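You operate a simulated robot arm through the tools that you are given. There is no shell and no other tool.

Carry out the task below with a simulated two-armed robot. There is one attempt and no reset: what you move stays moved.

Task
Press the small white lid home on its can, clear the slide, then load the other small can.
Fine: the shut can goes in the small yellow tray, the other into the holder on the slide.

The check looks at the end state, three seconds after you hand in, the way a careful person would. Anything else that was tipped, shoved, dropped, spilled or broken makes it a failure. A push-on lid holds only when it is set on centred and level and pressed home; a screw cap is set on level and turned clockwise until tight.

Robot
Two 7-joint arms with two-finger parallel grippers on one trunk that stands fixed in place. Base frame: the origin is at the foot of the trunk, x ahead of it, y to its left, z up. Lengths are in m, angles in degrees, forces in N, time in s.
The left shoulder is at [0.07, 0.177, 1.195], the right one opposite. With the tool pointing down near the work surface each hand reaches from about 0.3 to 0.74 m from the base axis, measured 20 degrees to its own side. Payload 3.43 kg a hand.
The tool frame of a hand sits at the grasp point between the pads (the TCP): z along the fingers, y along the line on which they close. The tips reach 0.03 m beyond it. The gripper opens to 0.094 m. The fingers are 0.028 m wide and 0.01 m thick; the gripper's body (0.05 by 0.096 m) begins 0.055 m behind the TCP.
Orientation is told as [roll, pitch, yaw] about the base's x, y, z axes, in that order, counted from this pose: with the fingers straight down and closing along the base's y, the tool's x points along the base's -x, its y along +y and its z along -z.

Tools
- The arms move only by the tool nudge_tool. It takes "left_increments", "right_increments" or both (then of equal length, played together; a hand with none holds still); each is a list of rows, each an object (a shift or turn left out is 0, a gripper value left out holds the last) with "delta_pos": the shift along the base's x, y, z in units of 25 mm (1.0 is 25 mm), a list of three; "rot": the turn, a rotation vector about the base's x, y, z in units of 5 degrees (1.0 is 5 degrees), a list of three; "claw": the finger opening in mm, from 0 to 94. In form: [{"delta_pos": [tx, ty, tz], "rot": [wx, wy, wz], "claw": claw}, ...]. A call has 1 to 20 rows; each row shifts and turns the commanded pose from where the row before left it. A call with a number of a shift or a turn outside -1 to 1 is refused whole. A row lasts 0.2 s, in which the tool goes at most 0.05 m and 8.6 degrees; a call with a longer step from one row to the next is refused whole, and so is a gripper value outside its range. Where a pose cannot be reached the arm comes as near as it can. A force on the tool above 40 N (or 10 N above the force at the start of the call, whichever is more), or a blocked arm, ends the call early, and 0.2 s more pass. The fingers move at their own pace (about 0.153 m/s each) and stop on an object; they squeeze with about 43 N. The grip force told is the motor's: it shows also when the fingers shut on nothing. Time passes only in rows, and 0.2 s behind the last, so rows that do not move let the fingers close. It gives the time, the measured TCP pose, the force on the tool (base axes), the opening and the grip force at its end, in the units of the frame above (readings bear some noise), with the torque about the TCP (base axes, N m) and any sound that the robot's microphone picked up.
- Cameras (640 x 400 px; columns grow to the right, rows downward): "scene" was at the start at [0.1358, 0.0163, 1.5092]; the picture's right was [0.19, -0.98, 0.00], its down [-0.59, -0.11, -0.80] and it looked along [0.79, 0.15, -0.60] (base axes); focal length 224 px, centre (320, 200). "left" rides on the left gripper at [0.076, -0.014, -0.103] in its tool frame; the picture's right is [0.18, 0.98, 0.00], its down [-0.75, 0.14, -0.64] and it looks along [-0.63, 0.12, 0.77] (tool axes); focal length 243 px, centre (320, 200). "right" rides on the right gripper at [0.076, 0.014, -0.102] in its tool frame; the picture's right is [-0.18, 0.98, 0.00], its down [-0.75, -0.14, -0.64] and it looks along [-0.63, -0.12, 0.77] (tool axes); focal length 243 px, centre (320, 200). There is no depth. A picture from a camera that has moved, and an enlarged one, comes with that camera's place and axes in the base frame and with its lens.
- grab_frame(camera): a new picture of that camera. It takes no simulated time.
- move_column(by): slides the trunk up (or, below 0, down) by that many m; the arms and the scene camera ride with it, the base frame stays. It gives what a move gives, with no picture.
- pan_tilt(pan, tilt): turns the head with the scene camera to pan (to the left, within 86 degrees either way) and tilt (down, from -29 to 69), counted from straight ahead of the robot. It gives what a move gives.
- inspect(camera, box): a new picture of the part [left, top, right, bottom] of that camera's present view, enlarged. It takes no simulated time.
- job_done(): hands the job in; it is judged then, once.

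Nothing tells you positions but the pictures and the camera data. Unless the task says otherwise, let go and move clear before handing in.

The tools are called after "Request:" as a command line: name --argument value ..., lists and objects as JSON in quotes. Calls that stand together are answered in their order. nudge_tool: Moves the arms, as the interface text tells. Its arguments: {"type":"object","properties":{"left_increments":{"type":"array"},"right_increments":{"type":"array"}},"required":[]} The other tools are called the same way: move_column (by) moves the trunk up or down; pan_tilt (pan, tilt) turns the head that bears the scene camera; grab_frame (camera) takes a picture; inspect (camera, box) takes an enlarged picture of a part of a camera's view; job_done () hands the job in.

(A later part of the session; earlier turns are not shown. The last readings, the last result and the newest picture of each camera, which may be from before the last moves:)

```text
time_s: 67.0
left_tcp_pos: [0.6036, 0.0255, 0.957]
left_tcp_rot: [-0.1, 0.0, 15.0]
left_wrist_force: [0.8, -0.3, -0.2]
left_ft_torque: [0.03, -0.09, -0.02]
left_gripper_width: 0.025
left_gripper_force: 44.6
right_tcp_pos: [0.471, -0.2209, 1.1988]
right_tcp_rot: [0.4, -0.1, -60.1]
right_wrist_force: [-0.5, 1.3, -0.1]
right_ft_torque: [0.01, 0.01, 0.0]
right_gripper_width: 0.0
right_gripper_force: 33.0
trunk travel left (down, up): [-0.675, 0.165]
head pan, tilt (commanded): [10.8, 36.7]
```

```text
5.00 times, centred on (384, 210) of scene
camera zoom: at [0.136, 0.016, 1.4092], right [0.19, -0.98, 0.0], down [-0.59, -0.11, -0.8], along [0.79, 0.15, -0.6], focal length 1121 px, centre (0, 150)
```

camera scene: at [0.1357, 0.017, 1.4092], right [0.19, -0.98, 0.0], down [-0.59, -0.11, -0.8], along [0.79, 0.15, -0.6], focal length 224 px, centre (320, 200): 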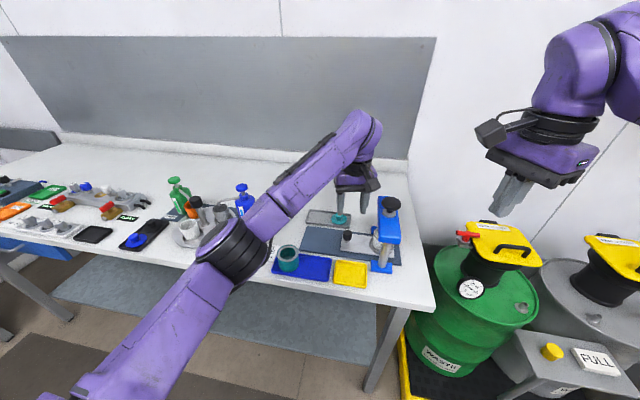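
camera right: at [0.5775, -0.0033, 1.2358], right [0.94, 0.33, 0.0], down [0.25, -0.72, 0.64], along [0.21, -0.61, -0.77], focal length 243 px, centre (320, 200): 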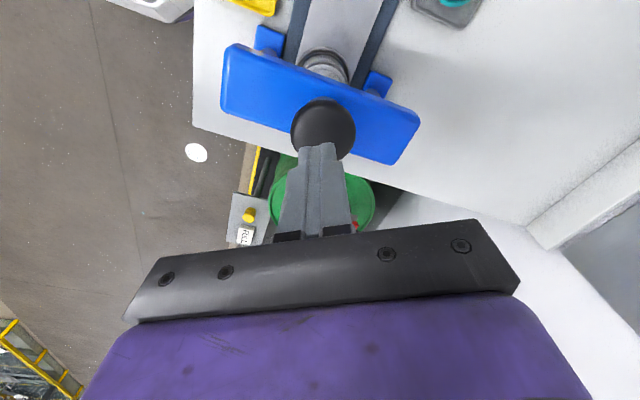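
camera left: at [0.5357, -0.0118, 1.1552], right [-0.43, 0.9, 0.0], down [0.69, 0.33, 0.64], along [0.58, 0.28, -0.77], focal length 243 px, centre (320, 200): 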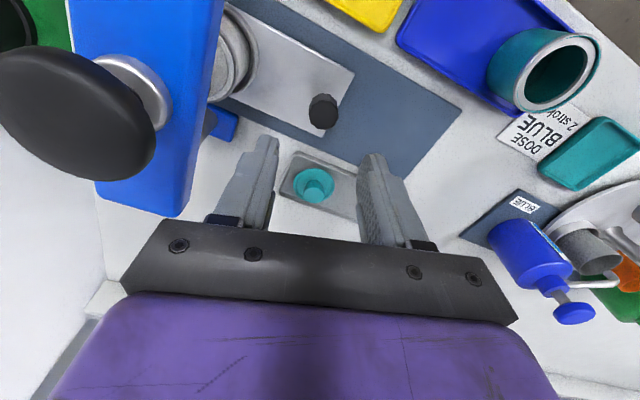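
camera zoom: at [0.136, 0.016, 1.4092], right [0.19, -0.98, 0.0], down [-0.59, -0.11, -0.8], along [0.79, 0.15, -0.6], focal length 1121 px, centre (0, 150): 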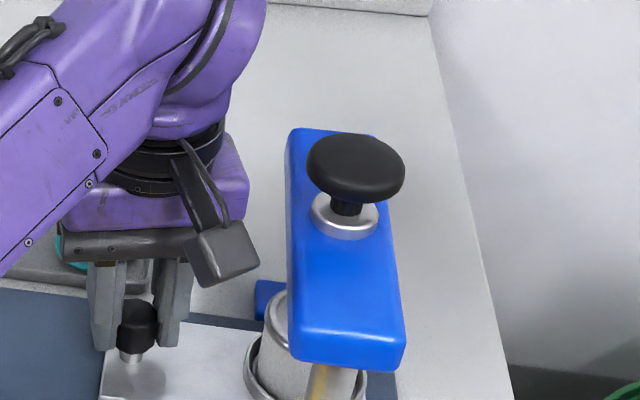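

Gripped again; sliding the carriage back out (+y) slowly.

Request:
nudge_tool --left_increments '[{"delta_pos": [0, 0.1, 0]}, {"delta_pos": [0, 0.2, 0]}, {"delta_pos": [0, 0.2, 0]}, {"delta_pos": [0, 0.2, 0]}, {"delta_pos": [0, 0.2, 0]}, {"delta_pos": [0, 0.2, 0]}, {"delta_pos": [0, 0.2, 0]}, {"delta_pos": [0, 0.2, 0]}, {"delta_pos": [0, 0.2, 0]}, {"delta_pos": [0, 0.2, 0]}, {}]'

Request:
inspect --camera "scene" --box '[270, 180, 430, 280]'

```text
time_s: 69.4
left_tcp_pos: [0.604, 0.0738, 0.9581]
left_tcp_rot: [0.0, -0.1, 15.0]
left_wrist_force: [13.4, 0.7, 18.0]
left_ft_torque: [-0.26, 0.73, -0.11]
left_gripper_width: 0.0252
left_gripper_force: 44.6
right_tcp_pos: [0.4722, -0.221, 1.1988]
right_tcp_rot: [0.4, -0.1, -60.0]
right_wrist_force: [-0.8, -0.2, 0.8]
right_ft_torque: [-0.01, -0.01, -0.01]
right_gripper_width: 0.0
right_gripper_force: 33.5
trunk travel left (down, up): [-0.675, 0.165]
head pan, tilt (commanded): [10.8, 36.7]
```

```text
4.00 times, centred on (350, 230) of scene
camera zoom: at [0.1362, 0.016, 1.4093], right [0.19, -0.98, 0.0], down [-0.59, -0.11, -0.8], along [0.79, 0.15, -0.6], focal length 897 px, centre (200, 80)
```

zoom: 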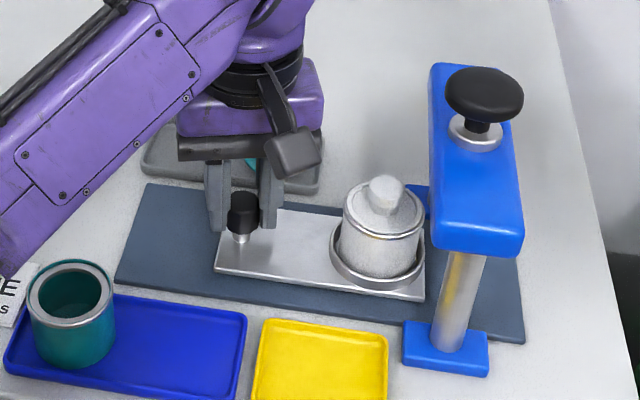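

Request:
nudge_tool --left_increments '[{"delta_pos": [0.04, 0.1, 0.06]}, {"delta_pos": [0.03, 0.2, 0.06]}, {"delta_pos": [0.02, 0.2, 0.04]}, {"delta_pos": [0.01, 0.2, 0.02]}, {"delta_pos": [0.01, 0.2, 0.02]}, {"delta_pos": [0.01, 0.2, 0.02]}, {"delta_pos": [0, 0.2, 0.01]}, {"delta_pos": [0, 0.2, 0.01]}, {}]'

Request:
inspect --camera "scene" --box '[270, 180, 430, 280]'

```text
time_s: 71.4
left_tcp_pos: [0.606, 0.1124, 0.9598]
left_tcp_rot: [0.0, 0.2, 15.0]
left_wrist_force: [-19.4, -1.2, -34.5]
left_ft_torque: [-0.09, 0.43, 0.02]
left_gripper_width: 0.025
left_gripper_force: 44.8
right_tcp_pos: [0.4728, -0.2198, 1.1985]
right_tcp_rot: [0.3, 0.0, -60.1]
right_wrist_force: [0.6, 0.0, 0.1]
right_ft_torque: [0.02, -0.01, 0.03]
right_gripper_width: 0.0
right_gripper_force: 33.1
trunk travel left (down, up): [-0.675, 0.165]
head pan, tilt (commanded): [10.8, 36.7]
```

```text
4.00 times, centred on (350, 230) of scene
camera zoom: at [0.1374, 0.0174, 1.409], right [0.19, -0.98, 0.0], down [-0.59, -0.11, -0.8], along [0.79, 0.15, -0.6], focal length 897 px, centre (200, 80)
```

zoom: 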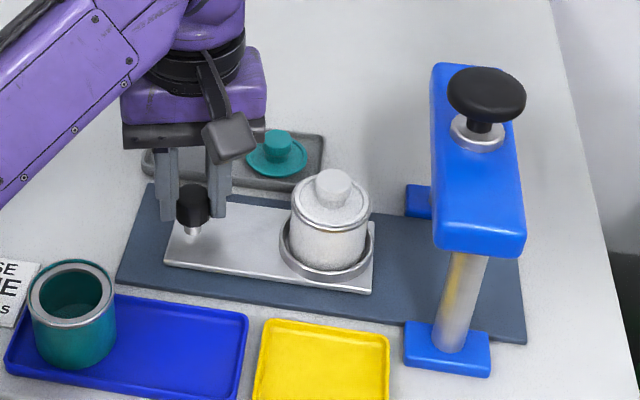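

Forces overshot; I relax the strain before continuing.

Request:
nudge_tool --left_increments '[{"delta_pos": [-0.03, 0, -0.07]}, {"delta_pos": [-0.03, 0, -0.06]}, {}]'

```text
time_s: 72.2
left_tcp_pos: [0.6062, 0.1109, 0.9599]
left_tcp_rot: [-0.1, -0.1, 15.0]
left_wrist_force: [-3.2, 0.1, -10.4]
left_ft_torque: [-0.27, 1.27, 0.02]
left_gripper_width: 0.0251
left_gripper_force: 44.9
right_tcp_pos: [0.4729, -0.2207, 1.198]
right_tcp_rot: [0.4, -0.2, -60.0]
right_wrist_force: [1.0, -0.4, 0.1]
right_ft_torque: [-0.03, 0.03, -0.01]
right_gripper_width: 0.0001
right_gripper_force: 32.6
trunk travel left (down, up): [-0.675, 0.165]
head pan, tilt (commanded): [10.8, 36.7]
```

Request:
nudge_tool --left_increments '[{"delta_pos": [0, 0.15, -0.02]}, {"delta_pos": [0, 0.2, -0.02]}, {"delta_pos": [0, 0.2, 0]}, {"delta_pos": [0, 0.2, 0]}, {}]'

```text
time_s: 73.4
left_tcp_pos: [0.6061, 0.1288, 0.9609]
left_tcp_rot: [0.0, -0.3, 15.0]
left_wrist_force: [15.3, 0.6, 16.0]
left_ft_torque: [0.3, -1.39, -0.09]
left_gripper_width: 0.025
left_gripper_force: 45.5
right_tcp_pos: [0.4735, -0.22, 1.199]
right_tcp_rot: [0.4, -0.1, -60.1]
right_wrist_force: [0.4, 0.2, 0.4]
right_ft_torque: [-0.01, -0.01, -0.01]
right_gripper_width: 0.0
right_gripper_force: 33.2
trunk travel left (down, up): [-0.675, 0.165]
head pan, tilt (commanded): [10.8, 36.7]
```

Request:
nudge_tool --left_increments '[{"delta_pos": [0.03, 0.1, 0.04]}, {"delta_pos": [0.02, 0.1, 0.02]}, {"delta_pos": [0, 0.05, 0]}, {}]'

```text
time_s: 74.4
left_tcp_pos: [0.6054, 0.1351, 0.961]
left_tcp_rot: [0.0, 0.1, 15.0]
left_wrist_force: [10.6, -0.2, 5.8]
left_ft_torque: [0.19, -1.12, 0.06]
left_gripper_width: 0.0246
left_gripper_force: 44.9
right_tcp_pos: [0.4728, -0.2207, 1.1988]
right_tcp_rot: [0.4, -0.2, -60.1]
right_wrist_force: [-0.4, 0.3, 0.1]
right_ft_torque: [-0.02, 0.0, -0.01]
right_gripper_width: 0.0
right_gripper_force: 32.7
trunk travel left (down, up): [-0.675, 0.165]
head pan, tilt (commanded): [10.8, 36.7]
```

The carriage is back at home. I release the knob and lift the left hand.

Request:
nudge_tool --left_increments '[{"claw": 28}, {"claw": 34}, {"claw": 45}, {"claw": 50}, {}, {"delta_pos": [0, 0, 0.5]}, {"delta_pos": [0, 0, 0.8]}, {"delta_pos": [0, 0, 0.8]}, {"delta_pos": [0, 0, 0.8]}, {"delta_pos": [0, 0, 0.8]}, {"delta_pos": [0, 0, 0.8]}, {"delta_pos": [0, 0, 0.8]}, {}]'

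Request:
inspect --camera "scene" --box '[270, 180, 430, 280]'

Request:
grab_frame --camera "left"

Request:
grab_frame --camera "right"

```text
time_s: 77.2
left_tcp_pos: [0.6048, 0.1373, 1.0913]
left_tcp_rot: [-0.1, 0.1, 14.9]
left_wrist_force: [-0.3, -0.3, -0.3]
left_ft_torque: [-0.01, 0.0, 0.0]
left_gripper_width: 0.0503
left_gripper_force: 0.1
right_tcp_pos: [0.471, -0.2211, 1.1983]
right_tcp_rot: [0.4, -0.1, -60.1]
right_wrist_force: [0.4, 0.1, 0.0]
right_ft_torque: [-0.03, 0.0, 0.01]
right_gripper_width: 0.0001
right_gripper_force: 33.1
trunk travel left (down, up): [-0.675, 0.165]
head pan, tilt (commanded): [10.8, 36.7]
```

```text
4.00 times, centred on (350, 230) of scene
camera zoom: at [0.1362, 0.0164, 1.4092], right [0.19, -0.98, 0.0], down [-0.59, -0.11, -0.8], along [0.79, 0.15, -0.6], focal length 897 px, centre (200, 80)
```

zoom: 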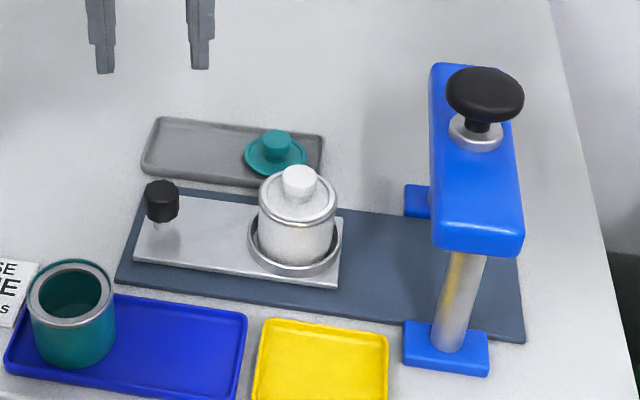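

```text
taken
camera left: at [0.5354, 0.1039, 1.1947], right [-0.43, 0.9, 0.0], down [0.69, 0.33, 0.64], along [0.58, 0.28, -0.77], focal length 243 px, centre (320, 200)
```

left: 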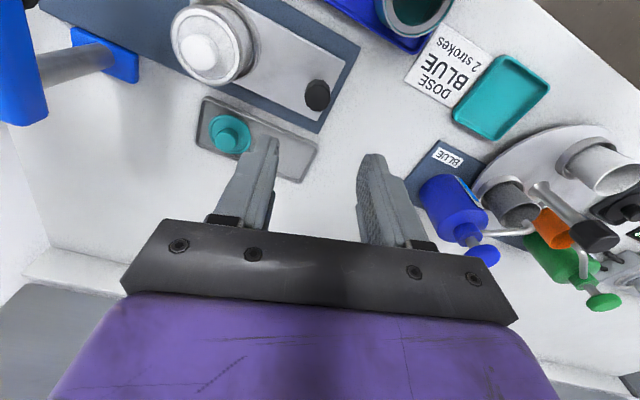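

```text
taken
camera right: at [0.4457, -0.148, 1.3008], right [0.94, 0.33, 0.01], down [0.25, -0.72, 0.64], along [0.22, -0.6, -0.77], focal length 243 px, centre (320, 200)
```

right: 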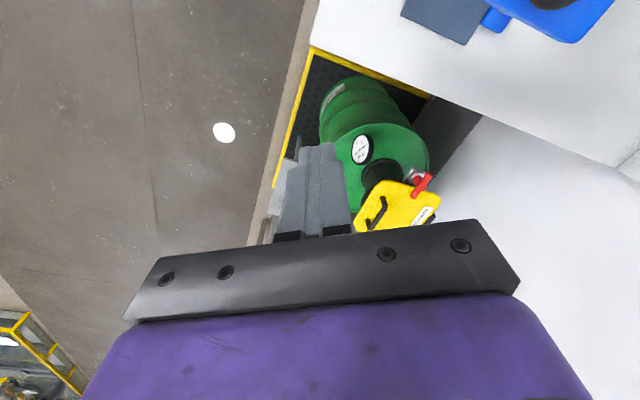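

Request:
inspect --camera "scene" --box '[315, 210, 379, 250]'

Request:
inspect --camera "left" --box '[140, 0, 300, 100]'

Request:
inspect --camera "scene" --box '[265, 230, 393, 310]'

```text
10.00 times, centred on (347, 230) of scene
camera zoom: at [0.1362, 0.0164, 1.4092], right [0.19, -0.98, 0.0], down [-0.59, -0.11, -0.8], along [0.79, 0.15, -0.6], focal length 2242 px, centre (50, -100)
```

zoom: 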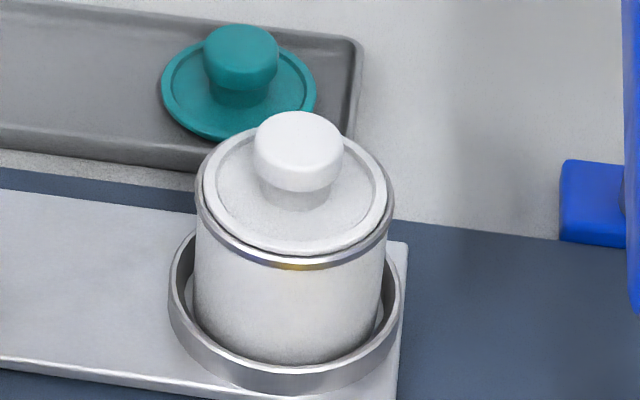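

```text
4.00 times, centred on (220, 50) of left
camera zoom: at [0.5354, 0.1039, 1.1947], right [-0.43, 0.9, 0.0], down [0.69, 0.33, 0.64], along [0.58, 0.28, -0.77], focal length 970 px, centre (720, 800)
```

zoom: 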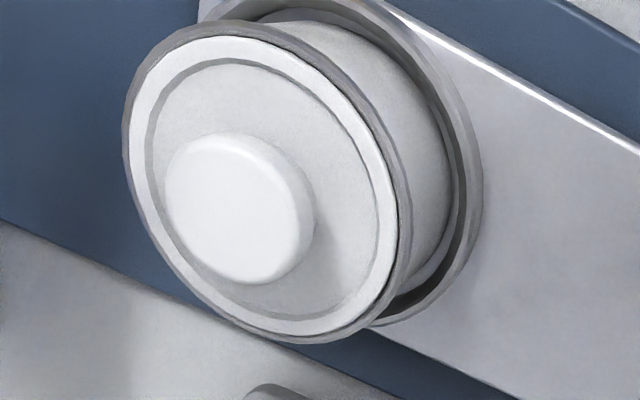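

```text
5.00 times, centred on (329, 270) of scene
camera zoom: at [0.1362, 0.0164, 1.4092], right [0.19, -0.98, 0.0], down [-0.59, -0.11, -0.8], along [0.79, 0.15, -0.6], focal length 1121 px, centre (275, -150)
```

zoom: 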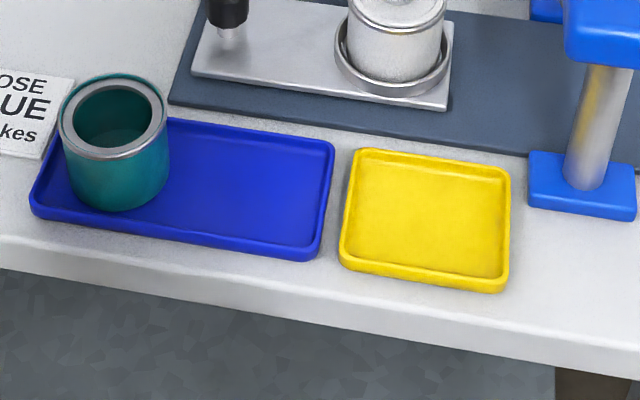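

The lid is seated inside the rim. The can centre is about [0.6035, 0.0345], rim at z≈0.963; I move the opened left hand over it.

Request:
nudge_tool --left_increments '[{"delta_pos": [-0.01, -0.685, -0.1], "claw": 94}, {"delta_pos": [-0.01, -0.685, -0.1]}, {"delta_pos": [-0.01, -0.685, -0.1]}, {"delta_pos": [-0.01, -0.685, -0.1]}, {"delta_pos": [-0.01, -0.685, -0.2]}, {"delta_pos": [0, -0.685, -0.3]}, {}]'

Request:
grab_frame --camera "left"

Request:
inspect --camera "scene" --box '[270, 180, 430, 280]'

```text
time_s: 78.8
left_tcp_pos: [0.6042, 0.0342, 1.0678]
left_tcp_rot: [0.0, 0.1, 14.9]
left_wrist_force: [-0.4, 0.1, -0.4]
left_ft_torque: [-0.01, -0.02, -0.04]
left_gripper_width: 0.0942
left_gripper_force: 0.0
right_tcp_pos: [0.4719, -0.2206, 1.1982]
right_tcp_rot: [0.3, -0.1, -60.1]
right_wrist_force: [0.3, 1.1, -0.9]
right_ft_torque: [-0.02, 0.03, -0.01]
right_gripper_width: 0.0001
right_gripper_force: 32.8
trunk travel left (down, up): [-0.675, 0.165]
head pan, tilt (commanded): [10.8, 36.7]
```

```text
taken
camera left: at [0.5351, 0.0, 1.1716], right [-0.43, 0.9, 0.0], down [0.69, 0.33, 0.64], along [0.58, 0.28, -0.77], focal length 243 px, centre (320, 200)
```

left: 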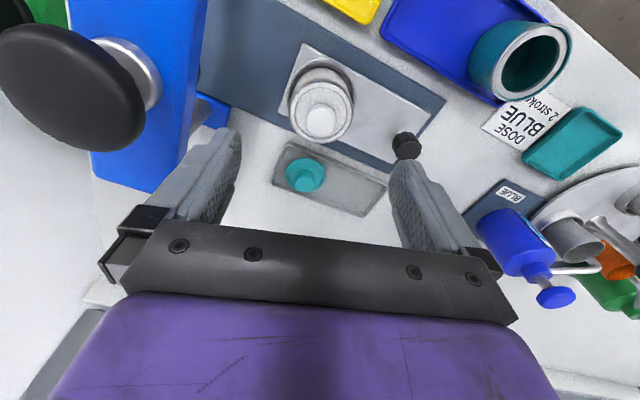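

```text
4.00 times, centred on (350, 230) of scene
camera zoom: at [0.1358, 0.0167, 1.4092], right [0.19, -0.98, 0.0], down [-0.59, -0.11, -0.8], along [0.79, 0.15, -0.6], focal length 897 px, centre (200, 80)
```

zoom: 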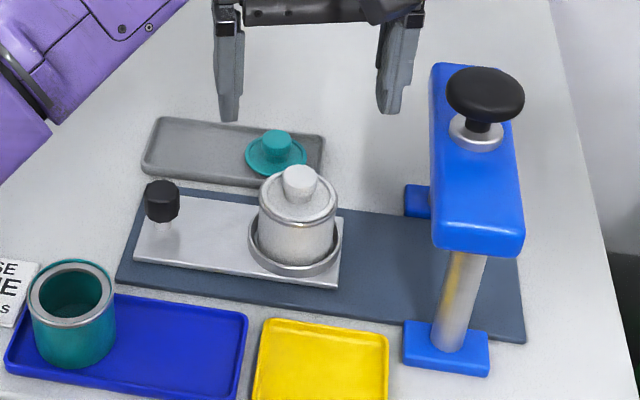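

Request:
nudge_tool --left_increments '[{"delta_pos": [-0.02, 0.01, -0.6], "claw": 84}, {"delta_pos": [0, 0, -0.6]}, {"delta_pos": [0, 0, -0.6]}, {"delta_pos": [0, 0, -0.6]}, {"delta_pos": [0, 0, -0.5]}, {"delta_pos": [0, 0, -0.4]}, {}]'

Request:
inspect --camera "left" --box '[160, 50, 480, 250]'

Request:
inspect --camera "scene" --box '[300, 190, 396, 250]'

```text
time_s: 80.4
left_tcp_pos: [0.6039, 0.0329, 0.9879]
left_tcp_rot: [0.0, -0.2, 15.0]
left_wrist_force: [-0.9, 0.7, 0.4]
left_ft_torque: [0.01, -0.02, 0.02]
left_gripper_width: 0.0841
left_gripper_force: 0.2
right_tcp_pos: [0.4712, -0.2202, 1.1984]
right_tcp_rot: [0.4, -0.1, -60.1]
right_wrist_force: [0.5, -0.1, 0.2]
right_ft_torque: [-0.01, 0.0, 0.0]
right_gripper_width: 0.0001
right_gripper_force: 33.0
trunk travel left (down, up): [-0.675, 0.165]
head pan, tilt (commanded): [10.8, 36.7]
```

```text
2.00 times, centred on (320, 150) of left
camera zoom: at [0.5347, -0.0012, 1.0911], right [-0.43, 0.9, 0.0], down [0.69, 0.33, 0.64], along [0.58, 0.28, -0.77], focal length 485 px, centre (320, 300)
```

zoom: 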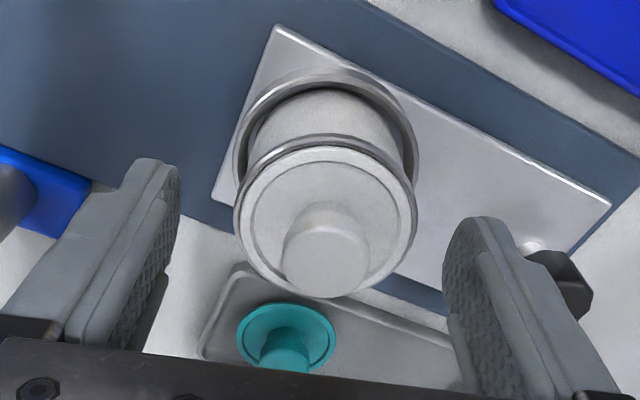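

```text
6.67 times, centred on (348, 220) of scene
camera zoom: at [0.1357, 0.0163, 1.4092], right [0.19, -0.98, 0.0], down [-0.59, -0.11, -0.8], along [0.79, 0.15, -0.6], focal length 1495 px, centre (133, 67)
```

zoom: 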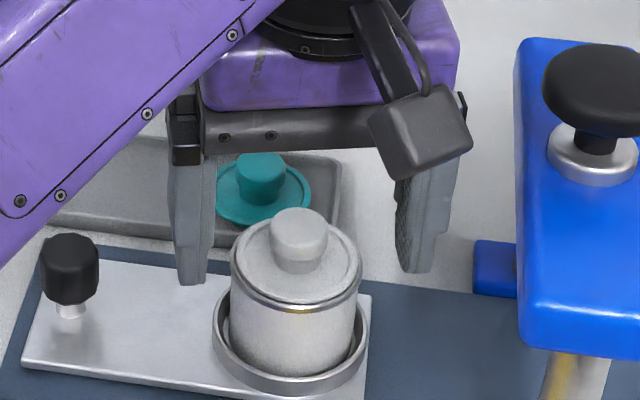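

Request:
nudge_tool --left_increments '[{"delta_pos": [0, 0.05, -0.4]}, {"delta_pos": [0, 0, -0.4]}, {"delta_pos": [0, 0, -0.2]}, {}]'

Request:
inspect --camera "scene" --box '[300, 190, 396, 250]'

Request:
inspect --camera "left" --box '[160, 50, 480, 250]'

```text
time_s: 81.4
left_tcp_pos: [0.6059, 0.0348, 0.9617]
left_tcp_rot: [0.0, 0.0, 15.0]
left_wrist_force: [-0.4, -0.5, 0.5]
left_ft_torque: [0.02, 0.02, -0.02]
left_gripper_width: 0.084
left_gripper_force: 0.0
right_tcp_pos: [0.4719, -0.2205, 1.1987]
right_tcp_rot: [0.4, -0.1, -60.1]
right_wrist_force: [0.1, 0.1, 0.5]
right_ft_torque: [0.0, 0.01, 0.04]
right_gripper_width: 0.0
right_gripper_force: 32.8
trunk travel left (down, up): [-0.675, 0.165]
head pan, tilt (commanded): [10.8, 36.7]
```

```text
6.67 times, centred on (348, 220) of scene
camera zoom: at [0.1358, 0.0163, 1.4092], right [0.19, -0.98, 0.0], down [-0.59, -0.11, -0.8], along [0.79, 0.15, -0.6], focal length 1495 px, centre (133, 67)
```

zoom: 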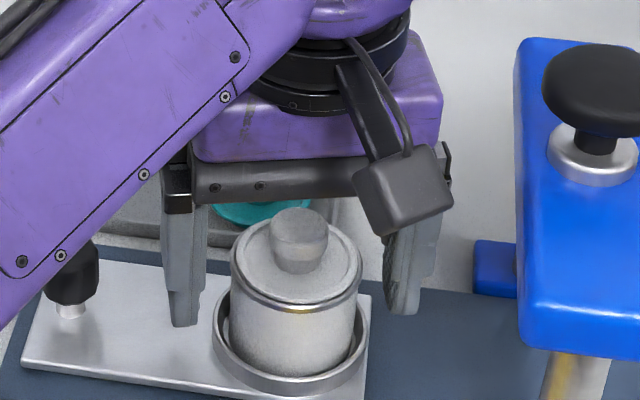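

```text
2.00 times, centred on (320, 150) of left
camera zoom: at [0.536, 0.0017, 1.0644], right [-0.43, 0.9, 0.0], down [0.69, 0.33, 0.64], along [0.58, 0.28, -0.77], focal length 485 px, centre (320, 300)
```

zoom: 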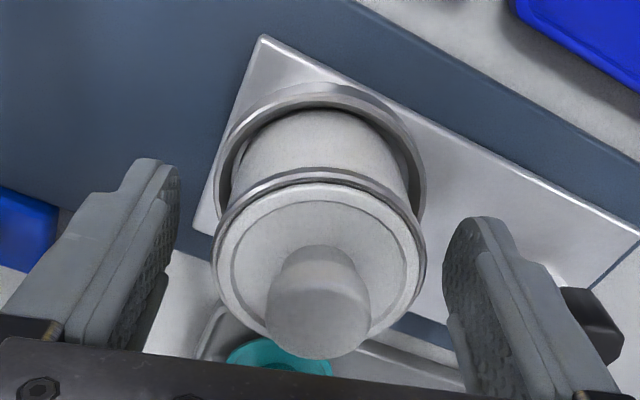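

The can is centred between the pads. I close gently.

Request:
nudge_tool --left_increments '[{"claw": 70}, {"claw": 64}, {"claw": 61}, {"claw": 59}, {"claw": 57}, {"claw": 55}, {"claw": 53}, {"claw": 50}, {"claw": 40}, {}]'

Request:
inspect --camera "scene" --box '[300, 190, 396, 250]'

```text
time_s: 83.6
left_tcp_pos: [0.6049, 0.036, 0.9626]
left_tcp_rot: [0.0, 0.1, 15.0]
left_wrist_force: [-0.5, 0.8, 0.6]
left_ft_torque: [-0.02, -0.01, 0.0]
left_gripper_width: 0.0518
left_gripper_force: 43.1
right_tcp_pos: [0.4715, -0.2205, 1.1983]
right_tcp_rot: [0.4, -0.1, -60.1]
right_wrist_force: [0.8, 0.0, 0.2]
right_ft_torque: [-0.03, -0.02, 0.01]
right_gripper_width: 0.0002
right_gripper_force: 32.7
trunk travel left (down, up): [-0.675, 0.165]
head pan, tilt (commanded): [10.8, 36.7]
```

```text
6.67 times, centred on (348, 220) of scene
camera zoom: at [0.1358, 0.0163, 1.4092], right [0.19, -0.98, 0.0], down [-0.59, -0.11, -0.8], along [0.79, 0.15, -0.6], focal length 1495 px, centre (133, 67)
```

zoom: 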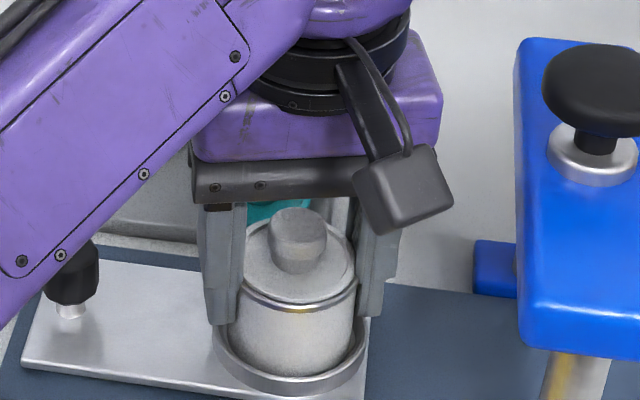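

Gripped at 52 mm. I lift slowly.

Request:
nudge_tool --left_increments '[{"delta_pos": [0, 0, 0.15]}, {"delta_pos": [0, 0, 0.2]}, {"delta_pos": [0, 0, 0.3]}, {"delta_pos": [0, 0, 0.4]}, {"delta_pos": [0, 0, 0.4]}, {"delta_pos": [0, 0, 0.4]}, {"delta_pos": [0, 0, 0.3]}, {}]'

Request:
inspect --camera "scene" --box '[270, 180, 430, 280]'

Request:
grab_frame --camera "left"

```text
time_s: 85.4
left_tcp_pos: [0.6062, 0.0342, 1.0174]
left_tcp_rot: [0.0, 0.0, 15.0]
left_wrist_force: [-0.4, -0.4, 0.4]
left_ft_torque: [0.02, -0.01, -0.03]
left_gripper_width: 0.0521
left_gripper_force: 43.3
right_tcp_pos: [0.4706, -0.2204, 1.1997]
right_tcp_rot: [0.4, -0.1, -60.1]
right_wrist_force: [-1.0, -0.4, 0.5]
right_ft_torque: [-0.02, 0.0, 0.01]
right_gripper_width: 0.0001
right_gripper_force: 33.1
trunk travel left (down, up): [-0.675, 0.165]
head pan, tilt (commanded): [10.8, 36.7]
```

```text
4.00 times, centred on (350, 230) of scene
camera zoom: at [0.136, 0.0162, 1.4092], right [0.19, -0.98, 0.0], down [-0.59, -0.11, -0.8], along [0.79, 0.15, -0.6], focal length 897 px, centre (200, 80)
```

zoom: 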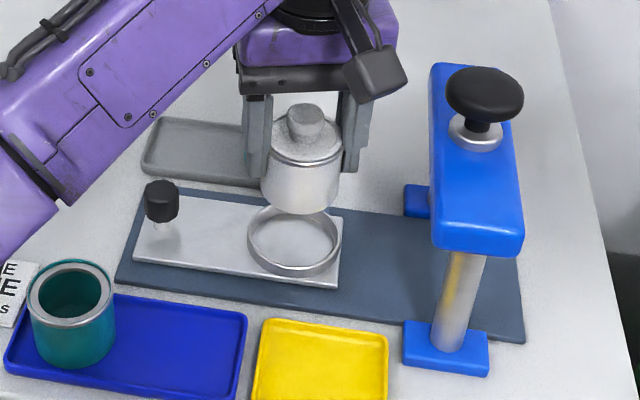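

```text
taken
camera left: at [0.536, 0.0008, 1.1204], right [-0.43, 0.9, 0.0], down [0.69, 0.33, 0.64], along [0.58, 0.28, -0.77], focal length 243 px, centre (320, 200)
```

left: 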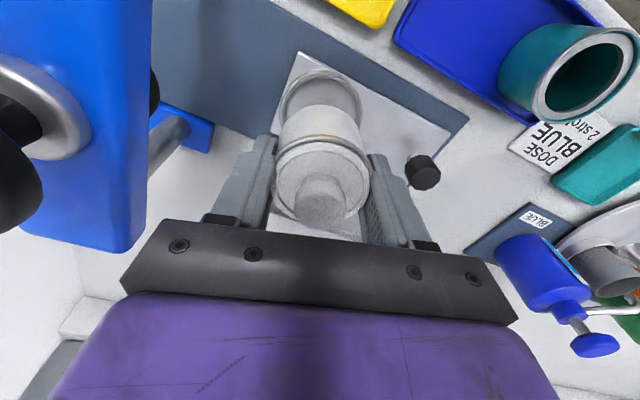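

The can is lifted cleanly and the holder is empty. I add some yaw and carry it over the yellow tray (centre about [0.497, 0.007]).

Request:
nudge_tool --left_increments '[{"rot": [0, 0, 1]}, {"rot": [0, 0, 1]}, {"rot": [0, 0, 1]}, {"delta_pos": [-0.4, -0.1, 0]}, {"delta_pos": [-0.4, -0.1, 0]}, {"delta_pos": [-0.4, -0.1, 0]}, {"delta_pos": [-0.4, -0.1, 0]}, {"delta_pos": [-0.4, -0.1, 0]}, {}]'

Request:
grab_frame --camera "scene"

```text
time_s: 87.4
left_tcp_pos: [0.613, 0.0291, 1.0147]
left_tcp_rot: [0.0, 0.1, 29.9]
left_wrist_force: [-0.4, 0.4, 0.0]
left_ft_torque: [0.01, 0.01, -0.03]
left_gripper_width: 0.0519
left_gripper_force: 43.3
left hand out of reach, approached as far as the arm can: row 3, 4, 5, 6, 7, 8
right_tcp_pos: [0.472, -0.2213, 1.1975]
right_tcp_rot: [0.5, -0.2, -60.1]
right_wrist_force: [0.8, -0.4, 0.1]
right_ft_torque: [0.04, 0.02, 0.04]
right_gripper_width: 0.0001
right_gripper_force: 32.9
trunk travel left (down, up): [-0.675, 0.165]
head pan, tilt (commanded): [10.8, 36.7]
```

```text
taken
camera scene: at [0.1359, 0.0162, 1.4092], right [0.19, -0.98, 0.0], down [-0.59, -0.11, -0.8], along [0.79, 0.15, -0.6], focal length 224 px, centre (320, 200)
```

scene: 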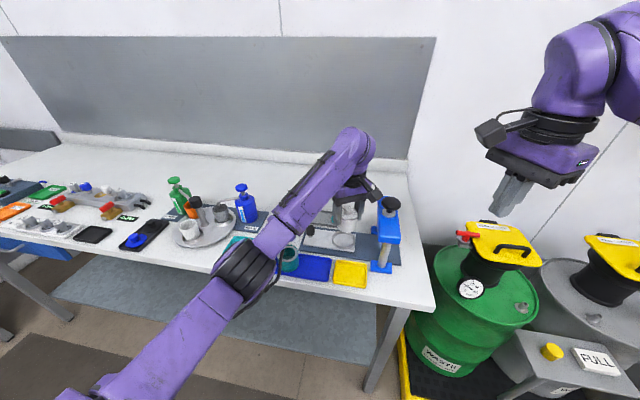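

The left arm can't retract in this posture. With the can held clear, I'll undo the yaw, rise, and look for a posture that folds better.

Request:
nudge_tool --left_increments '[{"delta_pos": [0, 0.2, 0.4], "rot": [0, 0, -1]}, {"delta_pos": [0, 0.2, 0.4], "rot": [0, 0, -1]}, {"delta_pos": [0, 0.2, 0.4], "rot": [0, 0, -1]}, {"delta_pos": [0, 0.4, 0.5]}, {"delta_pos": [0, 0.4, 0.5]}, {"delta_pos": [0, 0.4, 0.5]}, {"delta_pos": [0, 0.4, 0.5]}, {"delta_pos": [0, 0.4, 0.5]}, {"delta_pos": [0, 0.2, 0.5]}, {"delta_pos": [0, 0, 0.5]}, {"delta_pos": [0, 0, 0.5]}, {}]'

Request:
grab_frame --camera "scene"

```text
time_s: 90.0
left_tcp_pos: [0.6107, 0.0997, 1.1443]
left_tcp_rot: [0.0, 0.0, 15.0]
left_wrist_force: [0.3, -1.0, -0.5]
left_ft_torque: [0.01, 0.0, -0.01]
left_gripper_width: 0.0521
left_gripper_force: 43.1
right_tcp_pos: [0.471, -0.2194, 1.1974]
right_tcp_rot: [0.3, -0.1, -60.1]
right_wrist_force: [-0.7, 0.2, 0.1]
right_ft_torque: [0.03, -0.01, -0.05]
right_gripper_width: 0.0
right_gripper_force: 33.4
trunk travel left (down, up): [-0.675, 0.165]
head pan, tilt (commanded): [10.8, 36.7]
```

```text
taken
camera scene: at [0.1362, 0.0165, 1.4092], right [0.19, -0.98, 0.0], down [-0.59, -0.11, -0.8], along [0.79, 0.15, -0.6], focal length 224 px, centre (320, 200)
```

scene: 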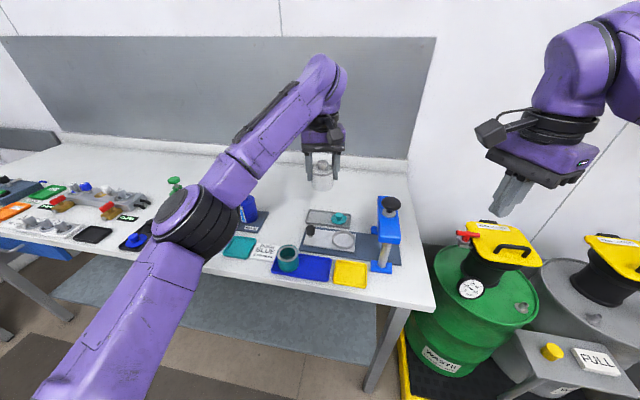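

Request:
nudge_tool --left_increments '[{"delta_pos": [0, 0, 0.6]}, {"delta_pos": [0, 0, 0.6]}, {"delta_pos": [0, 0, 0.6]}, {"delta_pos": [-0.5, 0, 0.2]}, {"delta_pos": [-0.5, 0, 0.2]}, {"delta_pos": [-0.5, 0, 0]}, {"delta_pos": [-0.5, 0, 0]}, {"delta_pos": [-0.5, 0, 0]}, {"delta_pos": [-0.5, 0, 0]}, {}]'

Request:
grab_frame --camera "scene"

```text
time_s: 92.2
left_tcp_pos: [0.5335, 0.103, 1.2006]
left_tcp_rot: [0.0, 0.0, 15.0]
left_wrist_force: [0.4, -1.0, 0.1]
left_ft_torque: [0.0, 0.01, 0.02]
left_gripper_width: 0.0518
left_gripper_force: 43.1
left hand out of reach, approached as far as the arm can: row 3
right_tcp_pos: [0.4726, -0.2214, 1.1984]
right_tcp_rot: [0.4, 0.0, -60.1]
right_wrist_force: [-0.1, 0.0, -1.7]
right_ft_torque: [-0.01, 0.01, -0.03]
right_gripper_width: 0.0
right_gripper_force: 32.6
trunk travel left (down, up): [-0.675, 0.165]
head pan, tilt (commanded): [10.8, 36.7]
```

```text
taken
camera scene: at [0.1361, 0.0162, 1.4092], right [0.19, -0.98, 0.0], down [-0.59, -0.11, -0.8], along [0.79, 0.15, -0.6], focal length 224 px, centre (320, 200)
```

scene: 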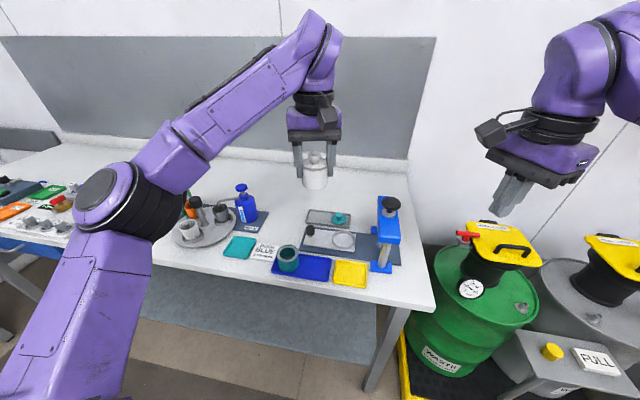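

Request:
nudge_tool --left_increments '[{"delta_pos": [-0.243, -0.65, 0]}, {"delta_pos": [-0.243, -0.65, 0]}, {"delta_pos": [-0.243, -0.65, 0]}, {"delta_pos": [-0.243, -0.65, 0]}, {"delta_pos": [-0.243, -0.65, 0]}, {"delta_pos": [-0.243, -0.65, 0]}, {}]'

Request:
grab_frame --camera "scene"

```text
time_s: 93.8
left_tcp_pos: [0.5301, 0.0171, 1.208]
left_tcp_rot: [0.0, 0.1, 14.9]
left_wrist_force: [0.2, -0.3, -0.9]
left_ft_torque: [0.0, 0.0, -0.01]
left_gripper_width: 0.0521
left_gripper_force: 43.3
left hand out of reach, approached as far as the arm can: row 2, 3, 4, 5, 6
right_tcp_pos: [0.4725, -0.221, 1.1995]
right_tcp_rot: [0.4, -0.1, -60.1]
right_wrist_force: [0.2, 0.1, 0.3]
right_ft_torque: [-0.02, 0.02, -0.01]
right_gripper_width: 0.0
right_gripper_force: 33.0
trunk travel left (down, up): [-0.675, 0.165]
head pan, tilt (commanded): [10.8, 36.7]
```

```text
taken
camera scene: at [0.136, 0.0168, 1.4092], right [0.19, -0.98, 0.0], down [-0.59, -0.11, -0.8], along [0.79, 0.15, -0.6], focal length 224 px, centre (320, 200)
```

scene: 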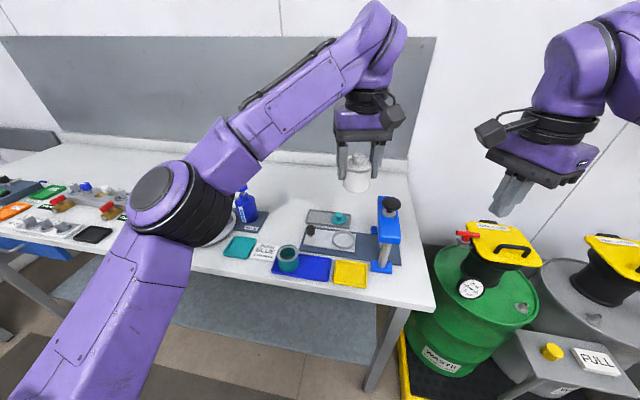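

Request:
nudge_tool --left_increments '[{"rot": [0, 0, -1]}, {"rot": [0, 0, -1]}, {"rot": [0, 0, -1]}, {"rot": [0, 0, -1]}, {"rot": [0, 0, -1]}, {"rot": [0, 0, -1]}, {"delta_pos": [-0.3, 0, 0]}, {"delta_pos": [-0.3, 0, 0]}, {"delta_pos": [-0.3, 0, 0]}, {"delta_pos": [-0.3, 0, 0]}, {}]'

Request:
grab_frame --camera "scene"

```text
time_s: 96.2
left_tcp_pos: [0.4989, 0.0157, 1.206]
left_tcp_rot: [0.0, 0.1, -15.0]
left_wrist_force: [0.4, 0.2, 0.1]
left_ft_torque: [-0.02, 0.0, 0.0]
left_gripper_width: 0.052
left_gripper_force: 42.9
right_tcp_pos: [0.4724, -0.2206, 1.1991]
right_tcp_rot: [0.4, -0.1, -60.1]
right_wrist_force: [-0.2, 0.1, 1.0]
right_ft_torque: [-0.03, 0.0, 0.02]
right_gripper_width: 0.0
right_gripper_force: 32.9
trunk travel left (down, up): [-0.675, 0.165]
head pan, tilt (commanded): [10.8, 36.7]
```

```text
taken
camera scene: at [0.136, 0.0162, 1.4092], right [0.19, -0.98, 0.0], down [-0.59, -0.11, -0.8], along [0.79, 0.15, -0.6], focal length 224 px, centre (320, 200)
```

scene: 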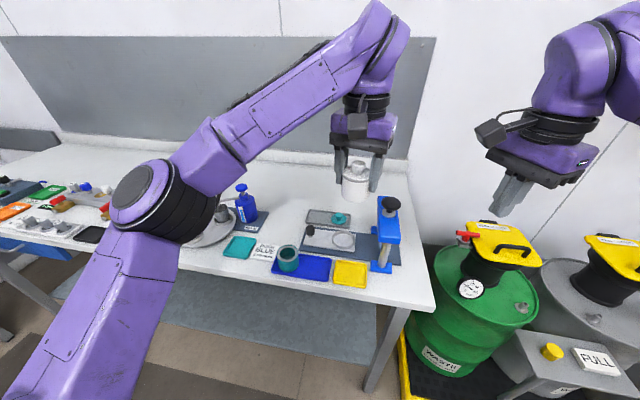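

Negative yaw lets the left arm fold in: it's now at [0.499, 0.016, 1.206]. I lower the trunk in two stages, checking clearances.

Request:
move_column --by -0.1

Request:
grab_frame --camera "scene"

Request:
grab_frame --camera "left"

Request:
grab_frame --camera "right"

```text
time_s: 97.5
left_tcp_pos: [0.4989, 0.0164, 1.1069]
left_tcp_rot: [-0.1, 0.1, -15.0]
left_wrist_force: [0.1, 0.6, -0.4]
left_ft_torque: [-0.01, 0.01, -0.01]
left_gripper_width: 0.0518
left_gripper_force: 43.2
right_tcp_pos: [0.4709, -0.2212, 1.0982]
right_tcp_rot: [0.4, 0.0, -60.2]
right_wrist_force: [-0.2, 0.0, 0.2]
right_ft_torque: [-0.02, -0.01, 0.01]
right_gripper_width: 0.0
right_gripper_force: 32.6
trunk travel left (down, up): [-0.575, 0.265]
head pan, tilt (commanded): [10.8, 36.7]
```

```text
taken
camera scene: at [0.1356, 0.0163, 1.3093], right [0.19, -0.98, 0.0], down [-0.59, -0.11, -0.8], along [0.79, 0.15, -0.6], focal length 224 px, centre (320, 200)
```

scene: 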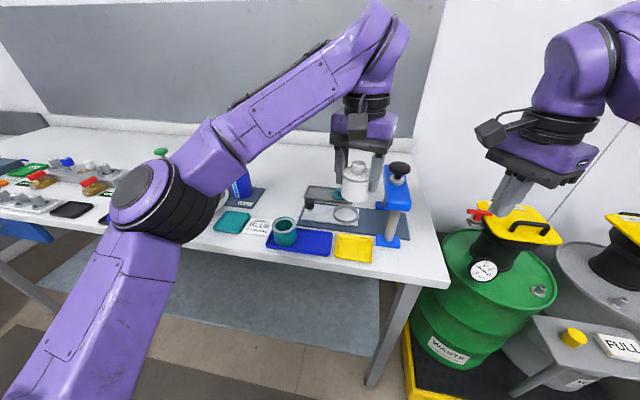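

```text
taken
camera left: at [0.4211, 0.0216, 1.2098], right [0.08, 1.0, 0.0], down [0.76, -0.06, 0.64], along [0.64, -0.05, -0.77], focal length 243 px, centre (320, 200)
```

left: 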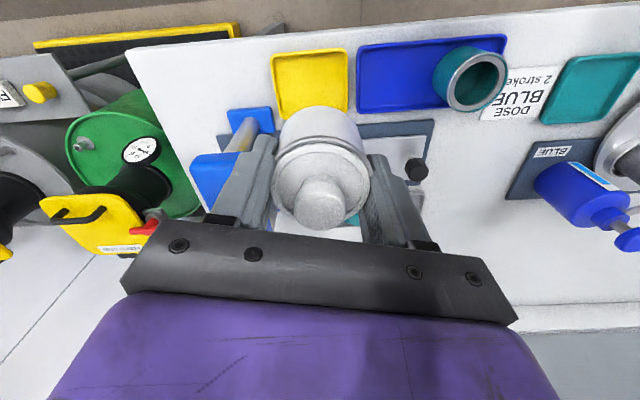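

```text
taken
camera right: at [0.4451, -0.1479, 1.2011], right [0.94, 0.33, 0.01], down [0.25, -0.72, 0.64], along [0.22, -0.6, -0.77], focal length 243 px, centre (320, 200)
```

right: 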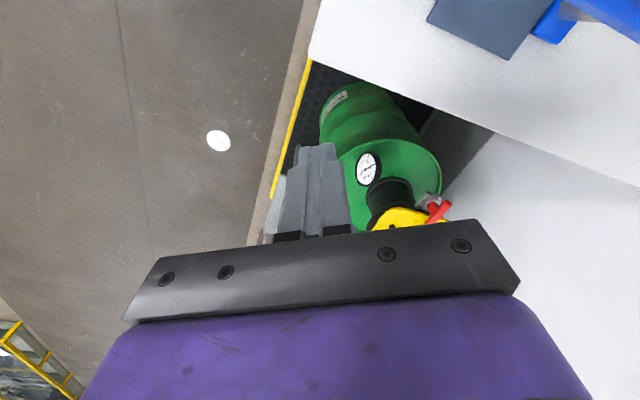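

Request:
move_column --by -0.1

Request:
grab_frame --camera "scene"

Request:
grab_frame --camera "left"

Request:
grab_frame --camera "right"

```text
time_s: 98.9
left_tcp_pos: [0.4984, 0.0156, 1.0071]
left_tcp_rot: [0.1, 0.0, -14.9]
left_wrist_force: [-0.4, 0.4, -0.8]
left_ft_torque: [0.02, 0.02, 0.0]
left_gripper_width: 0.0521
left_gripper_force: 43.0
right_tcp_pos: [0.4707, -0.2203, 0.9992]
right_tcp_rot: [0.4, -0.1, -60.1]
right_wrist_force: [-0.8, 0.4, -0.2]
right_ft_torque: [0.02, 0.05, 0.0]
right_gripper_width: 0.0
right_gripper_force: 32.9
trunk travel left (down, up): [-0.475, 0.365]
head pan, tilt (commanded): [10.8, 36.7]
```

```text
taken
camera scene: at [0.1356, 0.0163, 1.2093], right [0.19, -0.98, 0.0], down [-0.59, -0.11, -0.8], along [0.79, 0.15, -0.6], focal length 224 px, centre (320, 200)
```

scene: 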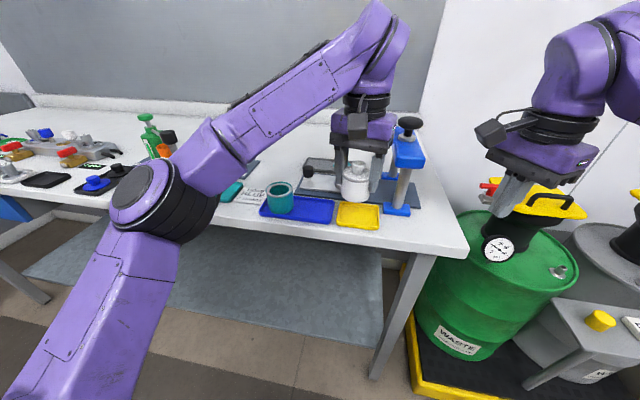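

```text
taken
camera left: at [0.4211, 0.0217, 1.1098], right [0.08, 1.0, 0.0], down [0.76, -0.06, 0.64], along [0.64, -0.05, -0.77], focal length 243 px, centre (320, 200)
```

left: 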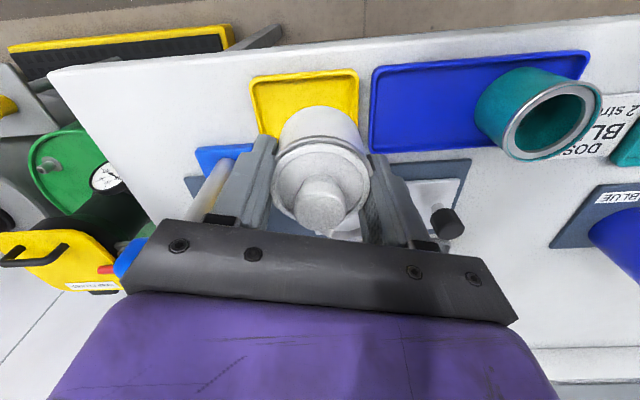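

```text
taken
camera right: at [0.4451, -0.1479, 1.1011], right [0.94, 0.33, 0.01], down [0.25, -0.72, 0.64], along [0.22, -0.6, -0.77], focal length 243 px, centre (320, 200)
```

right: 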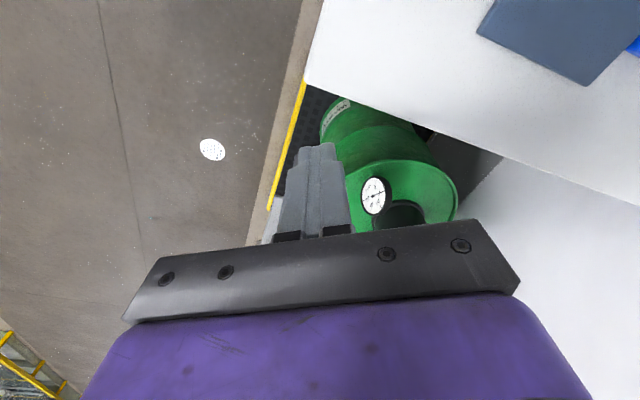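

Request:
inspect --camera "left" --box '[220, 50, 412, 170]'

Request:
inspect --camera "scene" --box '[304, 150, 432, 230]'

```text
3.33 times, centred on (316, 110) of left
camera zoom: at [0.4211, 0.0217, 1.1098], right [0.08, 1.0, 0.0], down [0.76, -0.06, 0.64], along [0.64, -0.05, -0.77], focal length 809 px, centre (333, 500)
```

zoom: 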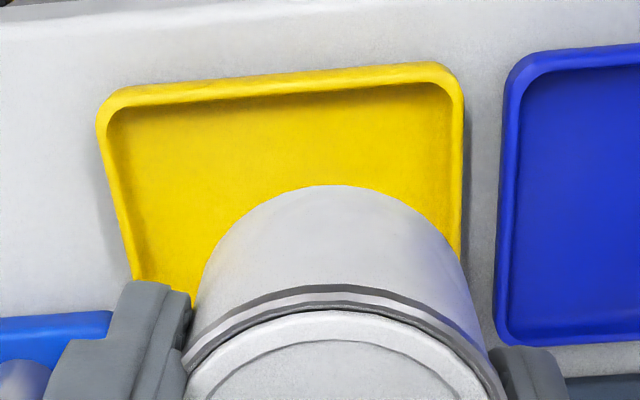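

```text
5.00 times, centred on (368, 190) of scene
camera zoom: at [0.1356, 0.0163, 1.2093], right [0.19, -0.98, 0.0], down [-0.59, -0.11, -0.8], along [0.79, 0.15, -0.6], focal length 1121 px, centre (80, 250)
```

zoom: 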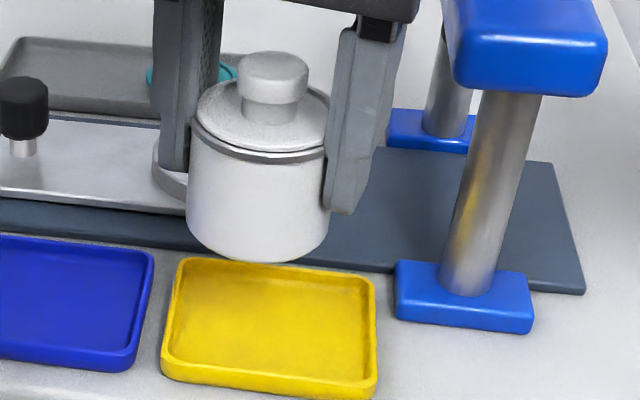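

The tray spans about x 0.463–0.533, y -0.035–0.047. I centre the can over it and lower in small steps, watching force.

Request:
nudge_tool --left_increments '[{"delta_pos": [0.02, -0.2, 0]}, {"delta_pos": [0.02, -0.18, 0]}, {"delta_pos": [0, 0, -0.4]}, {"delta_pos": [0, 0, -0.4]}, {"delta_pos": [0, 0, -0.4]}, {"delta_pos": [0, 0, -0.3]}, {}]'

Request:
inspect --camera "scene" --box '[304, 150, 432, 230]'

Request:
grab_frame --camera "left"

```text
time_s: 100.5
left_tcp_pos: [0.4989, 0.0062, 0.9682]
left_tcp_rot: [0.0, 0.0, -14.9]
left_wrist_force: [-0.5, -0.4, -1.5]
left_ft_torque: [-0.01, 0.0, -0.01]
left_gripper_width: 0.0519
left_gripper_force: 43.0
right_tcp_pos: [0.471, -0.221, 0.9982]
right_tcp_rot: [0.4, -0.1, -60.1]
right_wrist_force: [-0.4, -0.5, 0.7]
right_ft_torque: [0.02, 0.01, 0.01]
right_gripper_width: 0.0
right_gripper_force: 32.6
trunk travel left (down, up): [-0.475, 0.365]
head pan, tilt (commanded): [10.8, 36.7]
```

```text
5.00 times, centred on (368, 190) of scene
camera zoom: at [0.1358, 0.0163, 1.2092], right [0.19, -0.98, 0.0], down [-0.59, -0.11, -0.8], along [0.79, 0.15, -0.6], focal length 1121 px, centre (80, 250)
```

zoom: 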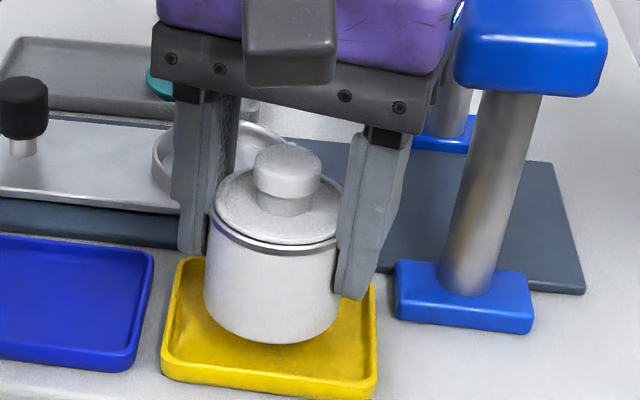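

```text
taken
camera left: at [0.4217, 0.0123, 1.071], right [0.08, 1.0, 0.0], down [0.76, -0.06, 0.64], along [0.64, -0.05, -0.77], focal length 243 px, centre (320, 200)
```

left: 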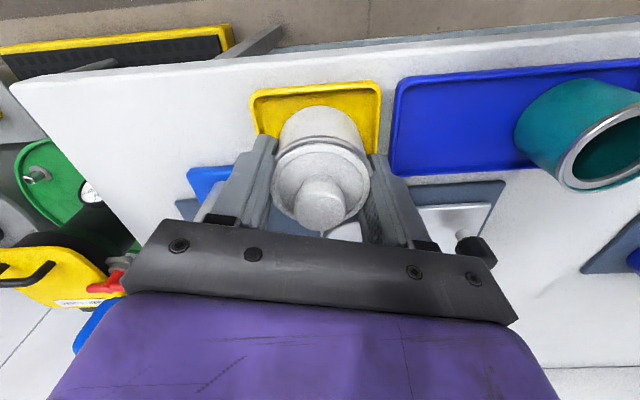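

Request:
nudge_tool --left_increments '[{"delta_pos": [0, 0, -0.1]}, {"delta_pos": [0, 0, -0.1]}, {"delta_pos": [0, 0, -0.1]}, {"delta_pos": [0, 0, -0.1]}, {}]'

Request:
inspect --camera "scene" --box '[304, 150, 432, 230]'

```text
time_s: 101.7
left_tcp_pos: [0.497, 0.0051, 0.9589]
left_tcp_rot: [0.0, 0.0, -15.0]
left_wrist_force: [1.0, -0.1, -0.6]
left_ft_torque: [-0.02, -0.01, 0.0]
left_gripper_width: 0.0522
left_gripper_force: 42.9
right_tcp_pos: [0.4705, -0.2204, 0.998]
right_tcp_rot: [0.5, -0.1, -60.1]
right_wrist_force: [0.7, 0.7, -0.4]
right_ft_torque: [0.0, -0.01, 0.0]
right_gripper_width: 0.0
right_gripper_force: 32.8
trunk travel left (down, up): [-0.475, 0.365]
head pan, tilt (commanded): [10.8, 36.7]
```

```text
5.00 times, centred on (368, 190) of scene
camera zoom: at [0.1358, 0.0163, 1.2092], right [0.19, -0.98, 0.0], down [-0.59, -0.11, -0.8], along [0.79, 0.15, -0.6], focal length 1121 px, centre (80, 250)
```

zoom: 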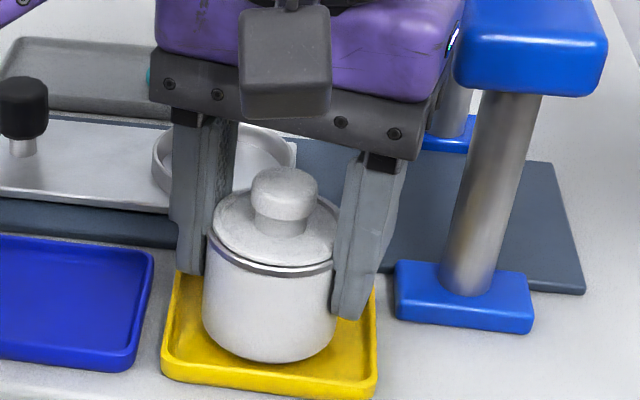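

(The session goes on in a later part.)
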